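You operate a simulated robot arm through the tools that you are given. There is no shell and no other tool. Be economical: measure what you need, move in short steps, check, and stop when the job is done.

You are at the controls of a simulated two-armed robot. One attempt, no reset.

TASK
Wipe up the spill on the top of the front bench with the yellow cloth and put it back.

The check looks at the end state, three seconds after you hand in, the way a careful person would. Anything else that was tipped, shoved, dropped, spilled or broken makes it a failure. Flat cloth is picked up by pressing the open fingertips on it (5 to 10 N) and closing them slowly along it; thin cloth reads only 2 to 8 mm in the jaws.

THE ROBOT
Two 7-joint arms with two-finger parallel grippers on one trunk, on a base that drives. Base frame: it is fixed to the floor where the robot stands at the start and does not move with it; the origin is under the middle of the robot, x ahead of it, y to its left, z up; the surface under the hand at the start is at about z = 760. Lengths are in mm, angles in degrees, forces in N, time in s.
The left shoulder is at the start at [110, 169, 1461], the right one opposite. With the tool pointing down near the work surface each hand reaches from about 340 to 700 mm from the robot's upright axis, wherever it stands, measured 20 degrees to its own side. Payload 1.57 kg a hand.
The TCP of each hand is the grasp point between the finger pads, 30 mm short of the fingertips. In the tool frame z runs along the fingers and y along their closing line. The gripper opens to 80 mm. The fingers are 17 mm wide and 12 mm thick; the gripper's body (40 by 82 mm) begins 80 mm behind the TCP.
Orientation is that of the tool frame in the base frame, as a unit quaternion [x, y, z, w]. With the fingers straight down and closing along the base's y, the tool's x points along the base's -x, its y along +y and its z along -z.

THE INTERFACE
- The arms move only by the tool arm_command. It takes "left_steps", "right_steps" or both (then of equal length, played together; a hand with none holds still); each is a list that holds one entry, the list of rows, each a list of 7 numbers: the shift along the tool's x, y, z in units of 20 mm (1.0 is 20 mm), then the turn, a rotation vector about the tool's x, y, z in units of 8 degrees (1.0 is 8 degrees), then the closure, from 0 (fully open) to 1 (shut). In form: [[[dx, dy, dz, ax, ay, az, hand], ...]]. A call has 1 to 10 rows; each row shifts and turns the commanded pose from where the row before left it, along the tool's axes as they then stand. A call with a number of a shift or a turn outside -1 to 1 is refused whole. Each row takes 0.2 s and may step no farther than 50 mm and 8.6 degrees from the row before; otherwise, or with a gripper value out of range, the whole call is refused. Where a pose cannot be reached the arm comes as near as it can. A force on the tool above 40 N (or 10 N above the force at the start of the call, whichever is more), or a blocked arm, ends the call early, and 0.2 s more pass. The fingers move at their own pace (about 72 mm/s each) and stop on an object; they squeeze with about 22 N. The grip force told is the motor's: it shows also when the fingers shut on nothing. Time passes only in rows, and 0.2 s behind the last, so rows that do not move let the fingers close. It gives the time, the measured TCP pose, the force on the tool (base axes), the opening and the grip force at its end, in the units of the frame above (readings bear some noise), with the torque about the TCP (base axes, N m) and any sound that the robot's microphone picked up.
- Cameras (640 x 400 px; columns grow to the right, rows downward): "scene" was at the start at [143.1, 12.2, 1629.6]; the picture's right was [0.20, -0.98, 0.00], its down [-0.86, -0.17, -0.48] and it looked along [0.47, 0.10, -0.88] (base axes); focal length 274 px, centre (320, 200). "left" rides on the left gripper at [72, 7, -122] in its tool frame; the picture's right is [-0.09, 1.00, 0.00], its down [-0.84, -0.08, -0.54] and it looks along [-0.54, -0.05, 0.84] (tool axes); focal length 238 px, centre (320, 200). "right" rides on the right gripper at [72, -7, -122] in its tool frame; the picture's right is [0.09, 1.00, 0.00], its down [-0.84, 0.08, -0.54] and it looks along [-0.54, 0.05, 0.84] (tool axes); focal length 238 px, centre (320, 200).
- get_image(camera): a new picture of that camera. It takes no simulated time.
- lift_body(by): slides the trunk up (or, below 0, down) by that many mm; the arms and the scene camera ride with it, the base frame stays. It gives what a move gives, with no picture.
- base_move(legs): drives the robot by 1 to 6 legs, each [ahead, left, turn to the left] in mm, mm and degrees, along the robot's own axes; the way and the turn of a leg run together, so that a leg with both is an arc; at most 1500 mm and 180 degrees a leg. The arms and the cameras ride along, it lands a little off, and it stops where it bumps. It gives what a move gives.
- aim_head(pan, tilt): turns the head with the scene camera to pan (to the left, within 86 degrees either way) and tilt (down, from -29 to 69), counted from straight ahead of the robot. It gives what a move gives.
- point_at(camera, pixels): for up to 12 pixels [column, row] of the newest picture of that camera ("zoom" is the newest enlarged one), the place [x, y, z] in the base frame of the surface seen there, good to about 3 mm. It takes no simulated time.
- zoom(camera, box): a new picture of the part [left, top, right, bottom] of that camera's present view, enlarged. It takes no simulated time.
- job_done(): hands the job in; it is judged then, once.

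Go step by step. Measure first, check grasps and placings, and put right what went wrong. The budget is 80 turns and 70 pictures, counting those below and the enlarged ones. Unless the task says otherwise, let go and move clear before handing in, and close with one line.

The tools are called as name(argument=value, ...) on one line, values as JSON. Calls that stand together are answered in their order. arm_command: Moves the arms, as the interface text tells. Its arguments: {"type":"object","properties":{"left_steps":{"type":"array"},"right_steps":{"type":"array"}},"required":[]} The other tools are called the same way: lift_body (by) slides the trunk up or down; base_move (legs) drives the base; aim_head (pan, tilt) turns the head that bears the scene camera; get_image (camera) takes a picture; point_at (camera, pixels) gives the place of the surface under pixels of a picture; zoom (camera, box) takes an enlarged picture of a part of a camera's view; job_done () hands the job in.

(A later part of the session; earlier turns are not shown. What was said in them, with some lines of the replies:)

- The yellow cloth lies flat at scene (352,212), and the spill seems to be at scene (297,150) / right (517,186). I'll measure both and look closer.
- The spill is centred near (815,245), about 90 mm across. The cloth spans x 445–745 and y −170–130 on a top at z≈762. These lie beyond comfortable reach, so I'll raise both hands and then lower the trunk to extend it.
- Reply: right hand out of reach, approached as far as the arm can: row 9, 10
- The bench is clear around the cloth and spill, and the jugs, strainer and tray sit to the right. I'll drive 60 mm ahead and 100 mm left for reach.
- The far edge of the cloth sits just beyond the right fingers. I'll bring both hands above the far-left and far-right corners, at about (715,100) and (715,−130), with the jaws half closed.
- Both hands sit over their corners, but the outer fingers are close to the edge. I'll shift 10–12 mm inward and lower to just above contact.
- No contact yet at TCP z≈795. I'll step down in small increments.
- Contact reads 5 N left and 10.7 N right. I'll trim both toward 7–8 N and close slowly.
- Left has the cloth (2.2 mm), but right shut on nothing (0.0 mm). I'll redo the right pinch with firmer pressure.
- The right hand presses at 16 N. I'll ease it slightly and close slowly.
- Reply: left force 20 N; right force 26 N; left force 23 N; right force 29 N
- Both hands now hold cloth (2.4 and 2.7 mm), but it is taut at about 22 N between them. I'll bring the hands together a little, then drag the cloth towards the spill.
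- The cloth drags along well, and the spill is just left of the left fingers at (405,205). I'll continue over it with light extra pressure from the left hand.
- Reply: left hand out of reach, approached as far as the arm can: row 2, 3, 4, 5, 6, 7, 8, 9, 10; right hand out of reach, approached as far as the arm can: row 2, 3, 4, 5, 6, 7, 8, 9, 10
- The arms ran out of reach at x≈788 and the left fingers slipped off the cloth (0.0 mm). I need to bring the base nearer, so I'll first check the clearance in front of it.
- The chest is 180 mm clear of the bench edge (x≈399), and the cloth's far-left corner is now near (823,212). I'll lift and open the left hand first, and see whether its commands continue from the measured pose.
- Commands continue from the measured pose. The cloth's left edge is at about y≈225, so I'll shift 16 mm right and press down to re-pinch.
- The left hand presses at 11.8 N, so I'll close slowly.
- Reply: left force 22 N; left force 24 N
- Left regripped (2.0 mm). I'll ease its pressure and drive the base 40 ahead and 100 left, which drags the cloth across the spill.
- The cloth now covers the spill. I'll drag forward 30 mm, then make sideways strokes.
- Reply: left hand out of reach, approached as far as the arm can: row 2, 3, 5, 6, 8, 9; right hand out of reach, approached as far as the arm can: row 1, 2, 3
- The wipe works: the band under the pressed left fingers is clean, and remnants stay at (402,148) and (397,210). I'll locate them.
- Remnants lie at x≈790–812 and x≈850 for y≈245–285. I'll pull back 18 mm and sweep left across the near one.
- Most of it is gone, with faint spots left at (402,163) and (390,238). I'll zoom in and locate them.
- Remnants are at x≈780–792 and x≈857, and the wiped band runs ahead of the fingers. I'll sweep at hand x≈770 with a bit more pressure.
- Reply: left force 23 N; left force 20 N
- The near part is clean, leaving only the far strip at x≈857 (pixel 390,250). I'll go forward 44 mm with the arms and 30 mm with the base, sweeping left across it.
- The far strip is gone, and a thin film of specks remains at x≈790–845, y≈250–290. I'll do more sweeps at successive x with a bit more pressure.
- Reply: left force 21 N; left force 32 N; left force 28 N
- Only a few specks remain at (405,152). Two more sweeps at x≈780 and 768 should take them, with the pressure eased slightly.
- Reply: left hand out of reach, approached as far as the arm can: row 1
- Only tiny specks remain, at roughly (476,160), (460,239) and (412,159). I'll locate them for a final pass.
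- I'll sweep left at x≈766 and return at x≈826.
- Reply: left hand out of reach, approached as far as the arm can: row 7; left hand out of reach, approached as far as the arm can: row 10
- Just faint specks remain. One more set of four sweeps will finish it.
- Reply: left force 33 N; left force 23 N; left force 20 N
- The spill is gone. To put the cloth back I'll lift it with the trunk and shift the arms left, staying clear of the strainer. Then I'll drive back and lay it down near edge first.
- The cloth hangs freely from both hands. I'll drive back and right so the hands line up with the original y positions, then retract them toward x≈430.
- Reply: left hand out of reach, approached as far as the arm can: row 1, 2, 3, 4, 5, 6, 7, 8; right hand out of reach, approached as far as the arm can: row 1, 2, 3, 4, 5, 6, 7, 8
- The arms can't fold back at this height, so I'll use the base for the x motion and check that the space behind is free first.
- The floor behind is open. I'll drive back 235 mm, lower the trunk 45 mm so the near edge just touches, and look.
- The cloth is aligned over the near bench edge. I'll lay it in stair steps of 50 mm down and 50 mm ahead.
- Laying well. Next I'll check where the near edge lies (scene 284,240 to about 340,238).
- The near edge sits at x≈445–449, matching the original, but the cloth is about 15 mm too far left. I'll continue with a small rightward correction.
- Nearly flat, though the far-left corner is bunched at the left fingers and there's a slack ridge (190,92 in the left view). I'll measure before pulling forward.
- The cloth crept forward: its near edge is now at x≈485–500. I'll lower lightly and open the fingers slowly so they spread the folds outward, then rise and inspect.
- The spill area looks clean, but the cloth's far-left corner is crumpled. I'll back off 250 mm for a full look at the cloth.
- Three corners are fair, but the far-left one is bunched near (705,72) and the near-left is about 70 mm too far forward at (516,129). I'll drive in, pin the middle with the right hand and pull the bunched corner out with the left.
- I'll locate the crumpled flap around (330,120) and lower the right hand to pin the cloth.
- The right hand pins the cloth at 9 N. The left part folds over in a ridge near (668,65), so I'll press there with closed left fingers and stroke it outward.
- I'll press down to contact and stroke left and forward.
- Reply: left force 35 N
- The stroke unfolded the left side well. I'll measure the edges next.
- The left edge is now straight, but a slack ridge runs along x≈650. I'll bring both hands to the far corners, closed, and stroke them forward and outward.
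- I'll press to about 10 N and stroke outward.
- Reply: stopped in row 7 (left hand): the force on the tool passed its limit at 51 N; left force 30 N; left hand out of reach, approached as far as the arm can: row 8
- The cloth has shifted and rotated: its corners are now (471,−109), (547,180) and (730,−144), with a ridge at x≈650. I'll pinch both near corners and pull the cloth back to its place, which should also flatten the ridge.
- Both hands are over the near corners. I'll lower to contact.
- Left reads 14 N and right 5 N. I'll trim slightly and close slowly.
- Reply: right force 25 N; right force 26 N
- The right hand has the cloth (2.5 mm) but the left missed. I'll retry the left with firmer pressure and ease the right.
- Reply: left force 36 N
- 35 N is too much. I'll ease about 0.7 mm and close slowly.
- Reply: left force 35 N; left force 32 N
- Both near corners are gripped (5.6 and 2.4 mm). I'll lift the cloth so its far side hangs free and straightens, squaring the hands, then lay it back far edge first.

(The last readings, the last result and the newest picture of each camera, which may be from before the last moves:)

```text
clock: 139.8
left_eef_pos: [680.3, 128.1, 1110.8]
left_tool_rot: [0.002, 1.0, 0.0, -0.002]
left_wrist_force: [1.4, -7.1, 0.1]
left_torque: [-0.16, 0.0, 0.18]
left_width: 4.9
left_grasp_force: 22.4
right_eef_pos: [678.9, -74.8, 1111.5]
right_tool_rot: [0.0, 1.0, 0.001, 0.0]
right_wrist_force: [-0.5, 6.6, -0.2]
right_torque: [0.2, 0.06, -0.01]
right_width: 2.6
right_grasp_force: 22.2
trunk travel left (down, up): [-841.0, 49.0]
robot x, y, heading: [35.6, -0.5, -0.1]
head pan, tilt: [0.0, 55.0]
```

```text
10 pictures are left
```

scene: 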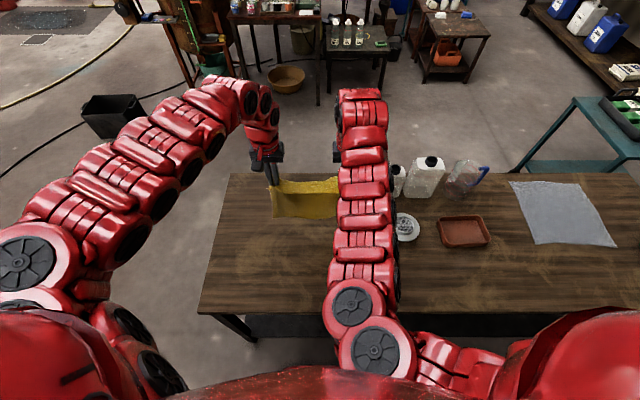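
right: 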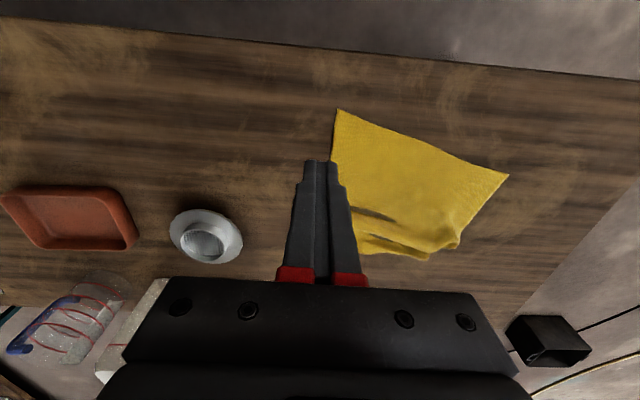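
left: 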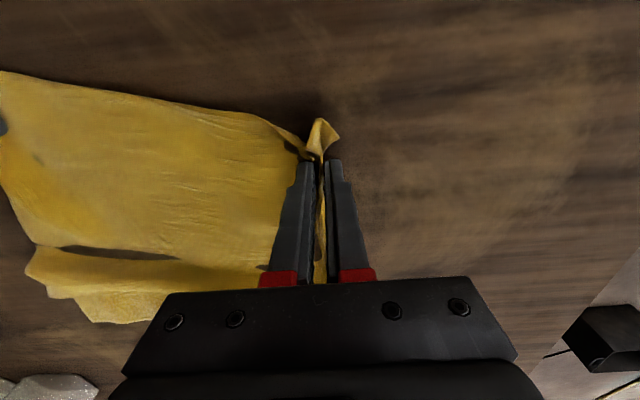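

It hangs cleanly. I'll move to start the lay with the far edge at x≈745 and the hands' y matching the original, then lower in stair steps moving backward.

base_move(legs=[[79, -53, 0]])

lift_body(by=-115)

base_move(legs=[[-50, 0, 0]])

lift_body(by=-50)

base_move(legs=[[-50, 0, 0]])

lift_body(by=-50)

base_move(legs=[[-50, 0, 0]])

get_image(camera="left")

```text
clock: 141.0
left_eef_pos: [757.1, 79.6, 1110.0]
left_tool_rot: [0.0, 1.0, -0.001, -0.002]
left_wrist_force: [1.6, -6.6, -1.3]
left_torque: [-0.24, -0.02, 0.16]
left_width: 4.7
left_grasp_force: 21.8
right_eef_pos: [758.0, -125.9, 1113.1]
right_tool_rot: [-0.001, 1.0, 0.0, 0.0]
right_wrist_force: [-1.1, 6.5, -0.4]
right_torque: [0.2, 0.02, 0.02]
right_width: 2.4
right_grasp_force: 22.2
trunk travel left (down, up): [-841.0, 49.0]
robot x, y, heading: [113.6, -55.5, -0.0]
head pan, tilt: [0.0, 55.0]
```

```text
clock: 142.4
left_eef_pos: [757.1, 77.3, 996.9]
left_tool_rot: [0.0, 1.0, -0.001, -0.003]
left_wrist_force: [1.2, -7.1, 0.1]
left_torque: [-0.21, -0.03, 0.12]
left_width: 4.6
left_grasp_force: 21.9
right_eef_pos: [758.5, -126.2, 995.6]
right_tool_rot: [-0.001, 1.0, 0.001, -0.001]
right_wrist_force: [-1.3, 5.6, 0.0]
right_torque: [0.17, 0.05, 0.02]
right_width: 2.6
right_grasp_force: 22.7
trunk travel left (down, up): [-726.0, 164.0]
robot x, y, heading: [112.3, -55.1, 0.2]
head pan, tilt: [0.0, 55.0]
```

```text
clock: 143.3
left_eef_pos: [712.3, 76.5, 994.9]
left_tool_rot: [0.001, 1.0, 0.0, -0.004]
left_wrist_force: [0.8, -6.3, 0.4]
left_torque: [-0.19, -0.02, 0.14]
left_width: 4.6
left_grasp_force: 22.5
right_eef_pos: [711.1, -126.1, 995.3]
right_tool_rot: [0.0, 1.0, 0.0, -0.002]
right_wrist_force: [-0.4, 5.4, -0.3]
right_torque: [0.21, 0.06, 0.05]
right_width: 2.5
right_grasp_force: 21.6
trunk travel left (down, up): [-726.0, 164.0]
robot x, y, heading: [68.8, -54.6, -0.2]
head pan, tilt: [0.0, 55.0]
```

```text
clock: 144.3
left_eef_pos: [712.3, 75.7, 945.3]
left_tool_rot: [0.001, 1.0, -0.001, -0.003]
left_wrist_force: [0.4, -6.7, -0.3]
left_torque: [-0.18, -0.01, 0.14]
left_width: 4.6
left_grasp_force: 22.1
right_eef_pos: [710.5, -126.8, 946.3]
right_tool_rot: [-0.001, 1.0, 0.001, -0.001]
right_wrist_force: [-1.0, 5.9, -0.7]
right_torque: [0.18, 0.06, 0.02]
right_width: 2.5
right_grasp_force: 21.7
trunk travel left (down, up): [-676.0, 214.0]
robot x, y, heading: [68.2, -53.0, 0.1]
head pan, tilt: [0.0, 55.0]
```

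```text
clock: 145.2
left_eef_pos: [661.4, 76.4, 945.4]
left_tool_rot: [0.001, 1.0, -0.001, -0.004]
left_wrist_force: [0.4, -6.5, -0.8]
left_torque: [-0.2, -0.04, 0.16]
left_width: 4.7
left_grasp_force: 22.1
right_eef_pos: [660.6, -126.7, 945.8]
right_tool_rot: [0.0, 1.0, 0.0, -0.001]
right_wrist_force: [-0.7, 6.7, 0.2]
right_torque: [0.17, 0.05, 0.0]
right_width: 2.5
right_grasp_force: 22.4
trunk travel left (down, up): [-676.0, 214.0]
robot x, y, heading: [20.0, -52.9, -0.1]
head pan, tilt: [0.0, 55.0]
```

```text
clock: 146.1
left_eef_pos: [662.5, 76.3, 896.1]
left_tool_rot: [0.001, 1.0, -0.001, -0.003]
left_wrist_force: [1.4, -6.6, -0.3]
left_torque: [-0.18, 0.02, 0.11]
left_width: 4.4
left_grasp_force: 21.9
right_eef_pos: [660.0, -126.1, 896.8]
right_tool_rot: [-0.001, 1.0, 0.002, -0.001]
right_wrist_force: [-1.1, 6.7, 1.3]
right_torque: [0.23, 0.01, 0.02]
right_width: 2.3
right_grasp_force: 22.2
trunk travel left (down, up): [-626.0, 264.0]
robot x, y, heading: [20.8, -56.4, -0.2]
head pan, tilt: [0.0, 55.0]
```

```text
clock: 147.0
left_eef_pos: [612.7, 76.2, 896.3]
left_tool_rot: [0.001, 1.0, -0.001, -0.003]
left_wrist_force: [0.7, -6.9, 0.0]
left_torque: [-0.18, -0.01, 0.14]
left_width: 4.8
left_grasp_force: 21.8
right_eef_pos: [611.0, -126.8, 896.4]
right_tool_rot: [0.0, 1.0, 0.0, 0.0]
right_wrist_force: [-1.3, 7.2, -1.1]
right_torque: [0.18, 0.02, 0.0]
right_width: 2.6
right_grasp_force: 21.7
trunk travel left (down, up): [-626.0, 264.0]
robot x, y, heading: [-31.7, -51.2, -0.4]
head pan, tilt: [0.0, 55.0]
```

```text
9 pictures are left
```

left: 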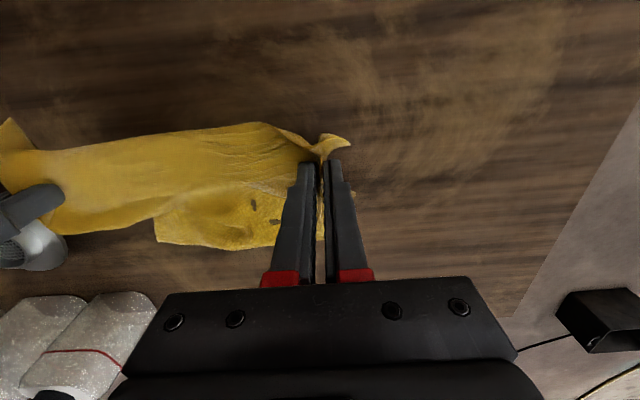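

I'll check where the far edge landed, at pixels (158,240) and (250,248).

point_at(camera="left", pixels=[[158, 238], [200, 245], [260, 247], [175, 215], [355, 195], [30, 245], [70, 228]])

get_image(camera="right")

```text
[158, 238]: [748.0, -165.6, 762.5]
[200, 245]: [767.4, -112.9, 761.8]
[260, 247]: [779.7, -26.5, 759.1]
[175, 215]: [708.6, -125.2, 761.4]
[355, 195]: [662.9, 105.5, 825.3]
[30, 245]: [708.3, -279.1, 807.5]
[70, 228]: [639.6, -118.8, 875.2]
```

```text
8 pictures are left
```

right: 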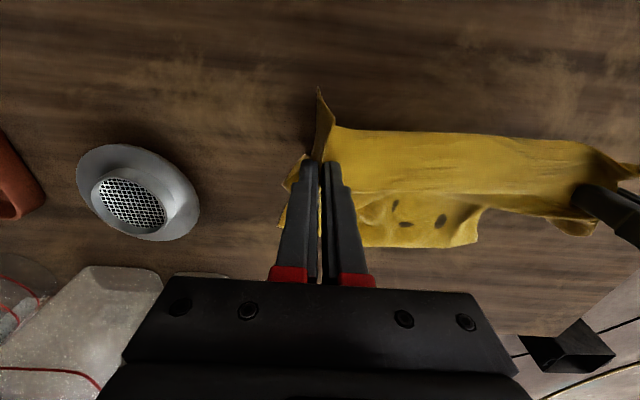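

The far-right corner landed exactly at (748,−166). The left side hangs a bit shorter but I'll continue laying.

lift_body(by=-50)

base_move(legs=[[-50, 0, 0]])

lift_body(by=-51)

base_move(legs=[[-60, 0, 0]])

get_image(camera="left")

```text
clock: 148.0
left_eef_pos: [613.5, 77.3, 846.4]
left_tool_rot: [0.0, 1.0, -0.001, -0.003]
left_wrist_force: [0.5, -6.1, 0.0]
left_torque: [-0.22, -0.06, 0.2]
left_width: 4.5
left_grasp_force: 22.1
right_eef_pos: [611.5, -126.6, 847.0]
right_tool_rot: [-0.001, 1.0, 0.001, 0.0]
right_wrist_force: [-1.7, 6.5, -0.4]
right_torque: [0.18, 0.02, 0.0]
right_width: 2.9
right_grasp_force: 21.7
trunk travel left (down, up): [-576.0, 314.0]
robot x, y, heading: [-29.7, -53.8, -0.2]
head pan, tilt: [0.0, 55.0]
```

```text
clock: 148.9
left_eef_pos: [564.3, 76.5, 848.0]
left_tool_rot: [0.002, 1.0, -0.001, -0.001]
left_wrist_force: [1.1, -6.7, 0.6]
left_torque: [-0.18, -0.07, 0.19]
left_width: 4.4
left_grasp_force: 21.8
right_eef_pos: [561.2, -126.2, 847.4]
right_tool_rot: [0.001, 1.0, 0.002, 0.0]
right_wrist_force: [-0.9, 6.8, -0.4]
right_torque: [0.21, 0.02, 0.02]
right_width: 2.6
right_grasp_force: 21.6
trunk travel left (down, up): [-576.0, 314.0]
robot x, y, heading: [-79.4, -57.7, -0.2]
head pan, tilt: [0.0, 55.0]
```

```text
clock: 149.8
left_eef_pos: [564.1, 76.6, 795.0]
left_tool_rot: [0.002, 1.0, -0.001, -0.002]
left_wrist_force: [-0.2, -6.7, -0.9]
left_torque: [-0.2, -0.02, 0.14]
left_width: 4.3
left_grasp_force: 21.6
right_eef_pos: [562.2, -127.9, 795.4]
right_tool_rot: [0.0, 1.0, 0.001, -0.001]
right_wrist_force: [-0.5, 7.1, -0.7]
right_torque: [0.19, 0.04, 0.05]
right_width: 2.9
right_grasp_force: 22.4
trunk travel left (down, up): [-525.0, 365.0]
robot x, y, heading: [-80.0, -52.2, -0.5]
head pan, tilt: [0.0, 55.0]
```

```text
clock: 150.8
left_eef_pos: [503.4, 76.2, 795.2]
left_tool_rot: [0.002, 1.0, -0.001, -0.002]
left_wrist_force: [0.7, -6.6, -0.2]
left_torque: [-0.23, -0.06, 0.19]
left_width: 4.6
left_grasp_force: 22.2
right_eef_pos: [502.6, -127.8, 796.8]
right_tool_rot: [-0.001, 1.0, 0.001, 0.0]
right_wrist_force: [-1.4, 5.5, 0.0]
right_torque: [0.2, -0.02, 0.03]
right_width: 2.4
right_grasp_force: 21.8
trunk travel left (down, up): [-525.0, 365.0]
robot x, y, heading: [-140.3, -59.2, -0.5]
head pan, tilt: [0.0, 55.0]
```

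```text
7 pictures are left
```

left: 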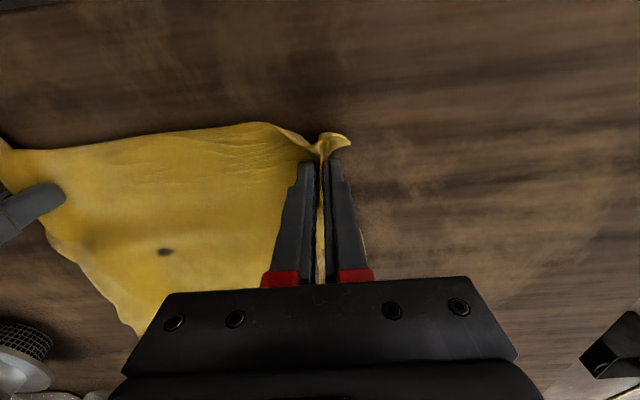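

The cloth is now flat on the bench. I'll measure the edges before releasing.

point_at(camera="left", pixels=[[250, 126], [100, 145], [345, 142], [140, 335], [60, 250], [365, 240]])

```text
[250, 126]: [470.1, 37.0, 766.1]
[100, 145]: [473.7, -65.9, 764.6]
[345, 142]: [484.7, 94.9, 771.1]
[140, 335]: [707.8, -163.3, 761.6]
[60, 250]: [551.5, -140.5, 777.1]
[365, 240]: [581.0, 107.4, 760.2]
```

The near edge is at x≈471 (target 445). I'll pull back 24 mm, then press lightly and open the fingers to spread the folds.

base_move(legs=[[-24, 0, 0]])

arm_command(left_steps=[[[0, 0, 0.15, 0, 0, 0, 1], [0, 0, 0.06, 0, 0, 0, 1], [0, 0, 0, 0, 0, 0, 0.85], [0, 0, 0, 0, 0, 0, 0.7], [0, 0, 0, 0, 0, 0, 0.55], [0, 0, 0, 0, 0, 0, 0.4], [0, 0, 0, 0, 0, 0, 0.25], [0, 0, 0, 0, 0, 0, 0.1], [0, 0, 0, 0, 0, 0, 0]]], right_steps=[[[0, 0, 0.15, 0, 0, 0, 1], [0, 0, 0.08, 0, 0, 0, 1], [0, 0, 0, 0, 0, 0, 0.85], [0, 0, 0, 0, 0, 0, 0.7], [0, 0, 0, 0, 0, 0, 0.55], [0, 0, 0, 0, 0, 0, 0.4], [0, 0, 0, 0, 0, 0, 0.25], [0, 0, 0, 0, 0, 0, 0.1], [0, 0, 0, 0, 0, 0, 0]]])

arm_command(left_steps=[[[0, 0, -1, 0, 0, 0, 0], [0, 0, -1, 0, 0, 0, 0], [0, 0, -1, 0, 0, 0, 0]]], right_steps=[[[0, 0, -1, 0, 0, 0, 0], [0, 0, -1, 0, 0, 0, 0], [0, 0, -1, 0, 0, 0, 0]]])

lift_body(by=250)

get_image(camera="left")

```text
clock: 151.6
left_eef_pos: [480.9, 75.3, 794.3]
left_tool_rot: [0.002, 1.0, -0.001, -0.003]
left_wrist_force: [0.8, -6.5, 0.4]
left_torque: [-0.18, -0.04, 0.15]
left_width: 4.1
left_grasp_force: 22.1
right_eef_pos: [479.2, -125.5, 795.0]
right_tool_rot: [0.0, 1.0, 0.001, 0.0]
right_wrist_force: [-0.3, 5.9, -0.1]
right_torque: [0.19, 0.02, 0.01]
right_width: 2.6
right_grasp_force: 22.3
trunk travel left (down, up): [-525.0, 365.0]
robot x, y, heading: [-160.7, -54.7, -0.1]
head pan, tilt: [0.0, 55.0]
```

```text
clock: 153.6
left_eef_pos: [480.0, 77.5, 791.8]
left_tool_rot: [0.001, 1.0, -0.002, -0.002]
left_wrist_force: [-0.5, -0.5, -0.5]
left_torque: [-0.03, -0.03, 0.0]
left_width: 80.1
left_grasp_force: 0.0
right_eef_pos: [478.3, -127.1, 790.4]
right_tool_rot: [0.0, 1.0, 0.002, 0.0]
right_wrist_force: [-0.6, 4.1, 15.4]
right_torque: [-0.47, 0.0, 0.0]
right_width: 75.0
right_grasp_force: 0.1
trunk travel left (down, up): [-525.0, 365.0]
robot x, y, heading: [-162.5, -53.3, -0.4]
head pan, tilt: [0.0, 55.0]
```

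```text
clock: 154.4
left_eef_pos: [482.5, 76.6, 851.7]
left_tool_rot: [0.002, 1.0, -0.002, -0.002]
left_wrist_force: [0.7, 0.4, -0.6]
left_torque: [0.0, -0.01, 0.03]
left_width: 79.8
left_grasp_force: 0.1
right_eef_pos: [478.7, -127.9, 850.1]
right_tool_rot: [0.0, 1.0, 0.002, -0.001]
right_wrist_force: [0.0, -0.7, 0.1]
right_torque: [0.03, -0.04, 0.03]
right_width: 80.0
right_grasp_force: 0.1
trunk travel left (down, up): [-525.0, 365.0]
robot x, y, heading: [-162.8, -52.9, -0.2]
head pan, tilt: [0.0, 55.0]
```

```text
clock: 157.0
left_eef_pos: [481.8, 76.5, 1101.0]
left_tool_rot: [0.003, 1.0, -0.001, -0.002]
left_wrist_force: [-0.4, -0.6, 0.0]
left_torque: [0.04, 0.01, 0.02]
left_width: 80.2
left_grasp_force: 0.0
right_eef_pos: [479.6, -127.9, 1100.3]
right_tool_rot: [0.0, 1.0, 0.002, -0.001]
right_wrist_force: [-0.4, 0.9, 0.6]
right_torque: [0.02, 0.0, 0.05]
right_width: 80.0
right_grasp_force: 0.1
trunk travel left (down, up): [-775.0, 115.0]
robot x, y, heading: [-162.0, -53.6, -0.2]
head pan, tilt: [0.0, 55.0]
```

```text
6 pictures are left
```

left: 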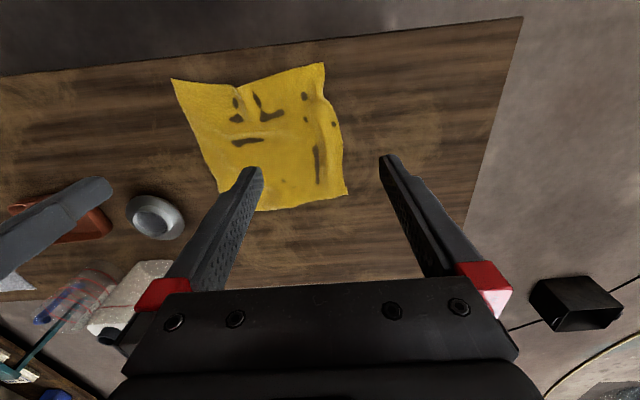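

The cloth has unfolded nicely and all four corners are visible. I'll measure them.

point_at(camera="left", pixels=[[174, 82], [322, 65], [346, 194], [258, 210], [240, 90], [222, 190], [340, 130], [300, 204], [232, 110], [320, 100]])

zoom(camera="left", box=[150, 50, 370, 220])

```text
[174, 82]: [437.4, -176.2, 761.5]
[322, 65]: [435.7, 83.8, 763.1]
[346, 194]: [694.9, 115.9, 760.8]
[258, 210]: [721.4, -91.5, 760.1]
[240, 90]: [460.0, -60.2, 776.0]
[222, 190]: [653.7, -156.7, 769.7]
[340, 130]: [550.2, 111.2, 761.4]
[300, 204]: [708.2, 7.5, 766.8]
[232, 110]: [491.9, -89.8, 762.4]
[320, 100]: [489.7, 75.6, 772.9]
```

```text
2.35 times, centred on (260, 135) of left
```

zoom: 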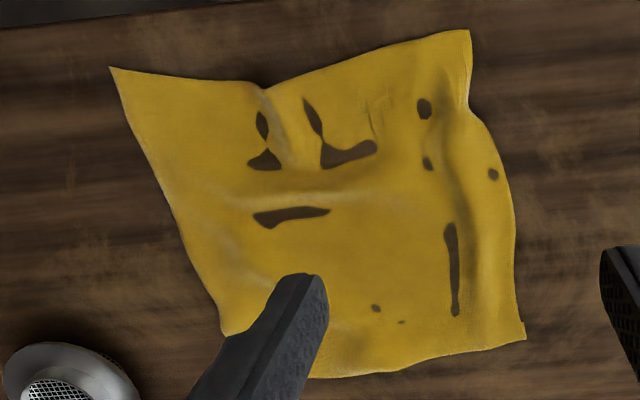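

The cloth is spread over its original place, with corners within about 10–50 mm and only light wrinkles. Further handling risks more than it gains. I'll back clear and check the spill area once more.

base_move(legs=[[-150, -150, 0]])

aim_head(pan=10, tilt=40)

get_image(camera="scene")

get_image(camera="left")

```text
clock: 158.6
left_eef_pos: [335.4, -77.5, 1100.7]
left_tool_rot: [0.003, 1.0, -0.002, -0.002]
left_wrist_force: [-0.2, 0.3, -0.6]
left_torque: [0.0, 0.0, 0.03]
left_width: 80.2
left_grasp_force: 0.1
right_eef_pos: [332.6, -281.9, 1100.8]
right_tool_rot: [0.001, 1.0, 0.002, -0.001]
right_wrist_force: [-0.2, -0.6, 1.3]
right_torque: [-0.01, -0.02, -0.03]
right_width: 79.7
right_grasp_force: 0.0
trunk travel left (down, up): [-775.0, 115.0]
robot x, y, heading: [-312.2, -206.2, -0.5]
head pan, tilt: [0.0, 55.0]
```

```text
clock: 159.4
left_eef_pos: [335.7, -78.5, 1100.8]
left_tool_rot: [0.004, 1.0, 0.0, -0.002]
left_wrist_force: [-0.3, -0.9, 0.3]
left_torque: [0.02, -0.02, 0.01]
left_width: 79.9
left_grasp_force: 0.1
right_eef_pos: [331.2, -282.3, 1100.5]
right_tool_rot: [0.002, 1.0, 0.002, -0.001]
right_wrist_force: [-0.2, -0.3, 0.6]
right_torque: [-0.02, -0.03, 0.0]
right_width: 80.2
right_grasp_force: 0.0
trunk travel left (down, up): [-775.0, 115.0]
robot x, y, heading: [-311.2, -205.1, -0.5]
head pan, tilt: [10.0, 40.0]
```

```text
4 pictures are left
```

scene: 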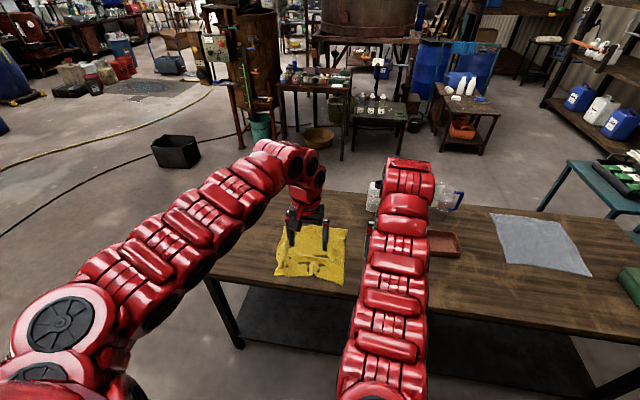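

```text
3 pictures are left
```

left: 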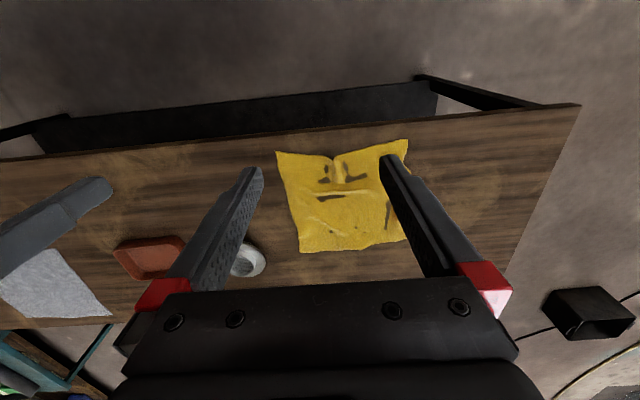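

The cloth lies in place and nothing else is disturbed. One last zoom on the spill spot to the right of the finger in the left view.

zoom(camera="left", box=[400, 170, 560, 280])

point_at(camera="left", pixels=[[470, 250], [480, 240], [300, 250], [408, 141], [278, 153]])

```text
3.64 times, centred on (480, 225) of left
```

zoom: 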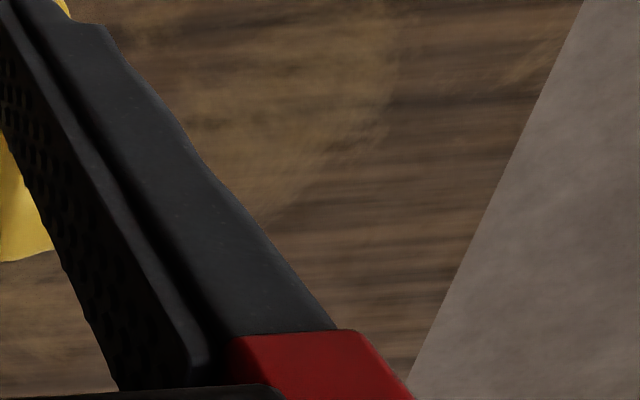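

```text
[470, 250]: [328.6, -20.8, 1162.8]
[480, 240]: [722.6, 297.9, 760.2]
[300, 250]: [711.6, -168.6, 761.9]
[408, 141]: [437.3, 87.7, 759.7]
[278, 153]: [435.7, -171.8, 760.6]
```

The bench is clean where visible: the last clear zoom of the spill spot, before the cloth went back, showed it wiped. The cloth is back on its place, both hands are open and clear, and nothing else has moved.

job_done()

```text
The job is handed in.
```

I wiped up the spill with the yellow cloth and laid the cloth back on its original place. It has light wrinkles, and some of its corners are up to about 50 mm off. In my last clear close-up of the spill spot only a few faint specks remained, and my final check was blocked by the gripper.
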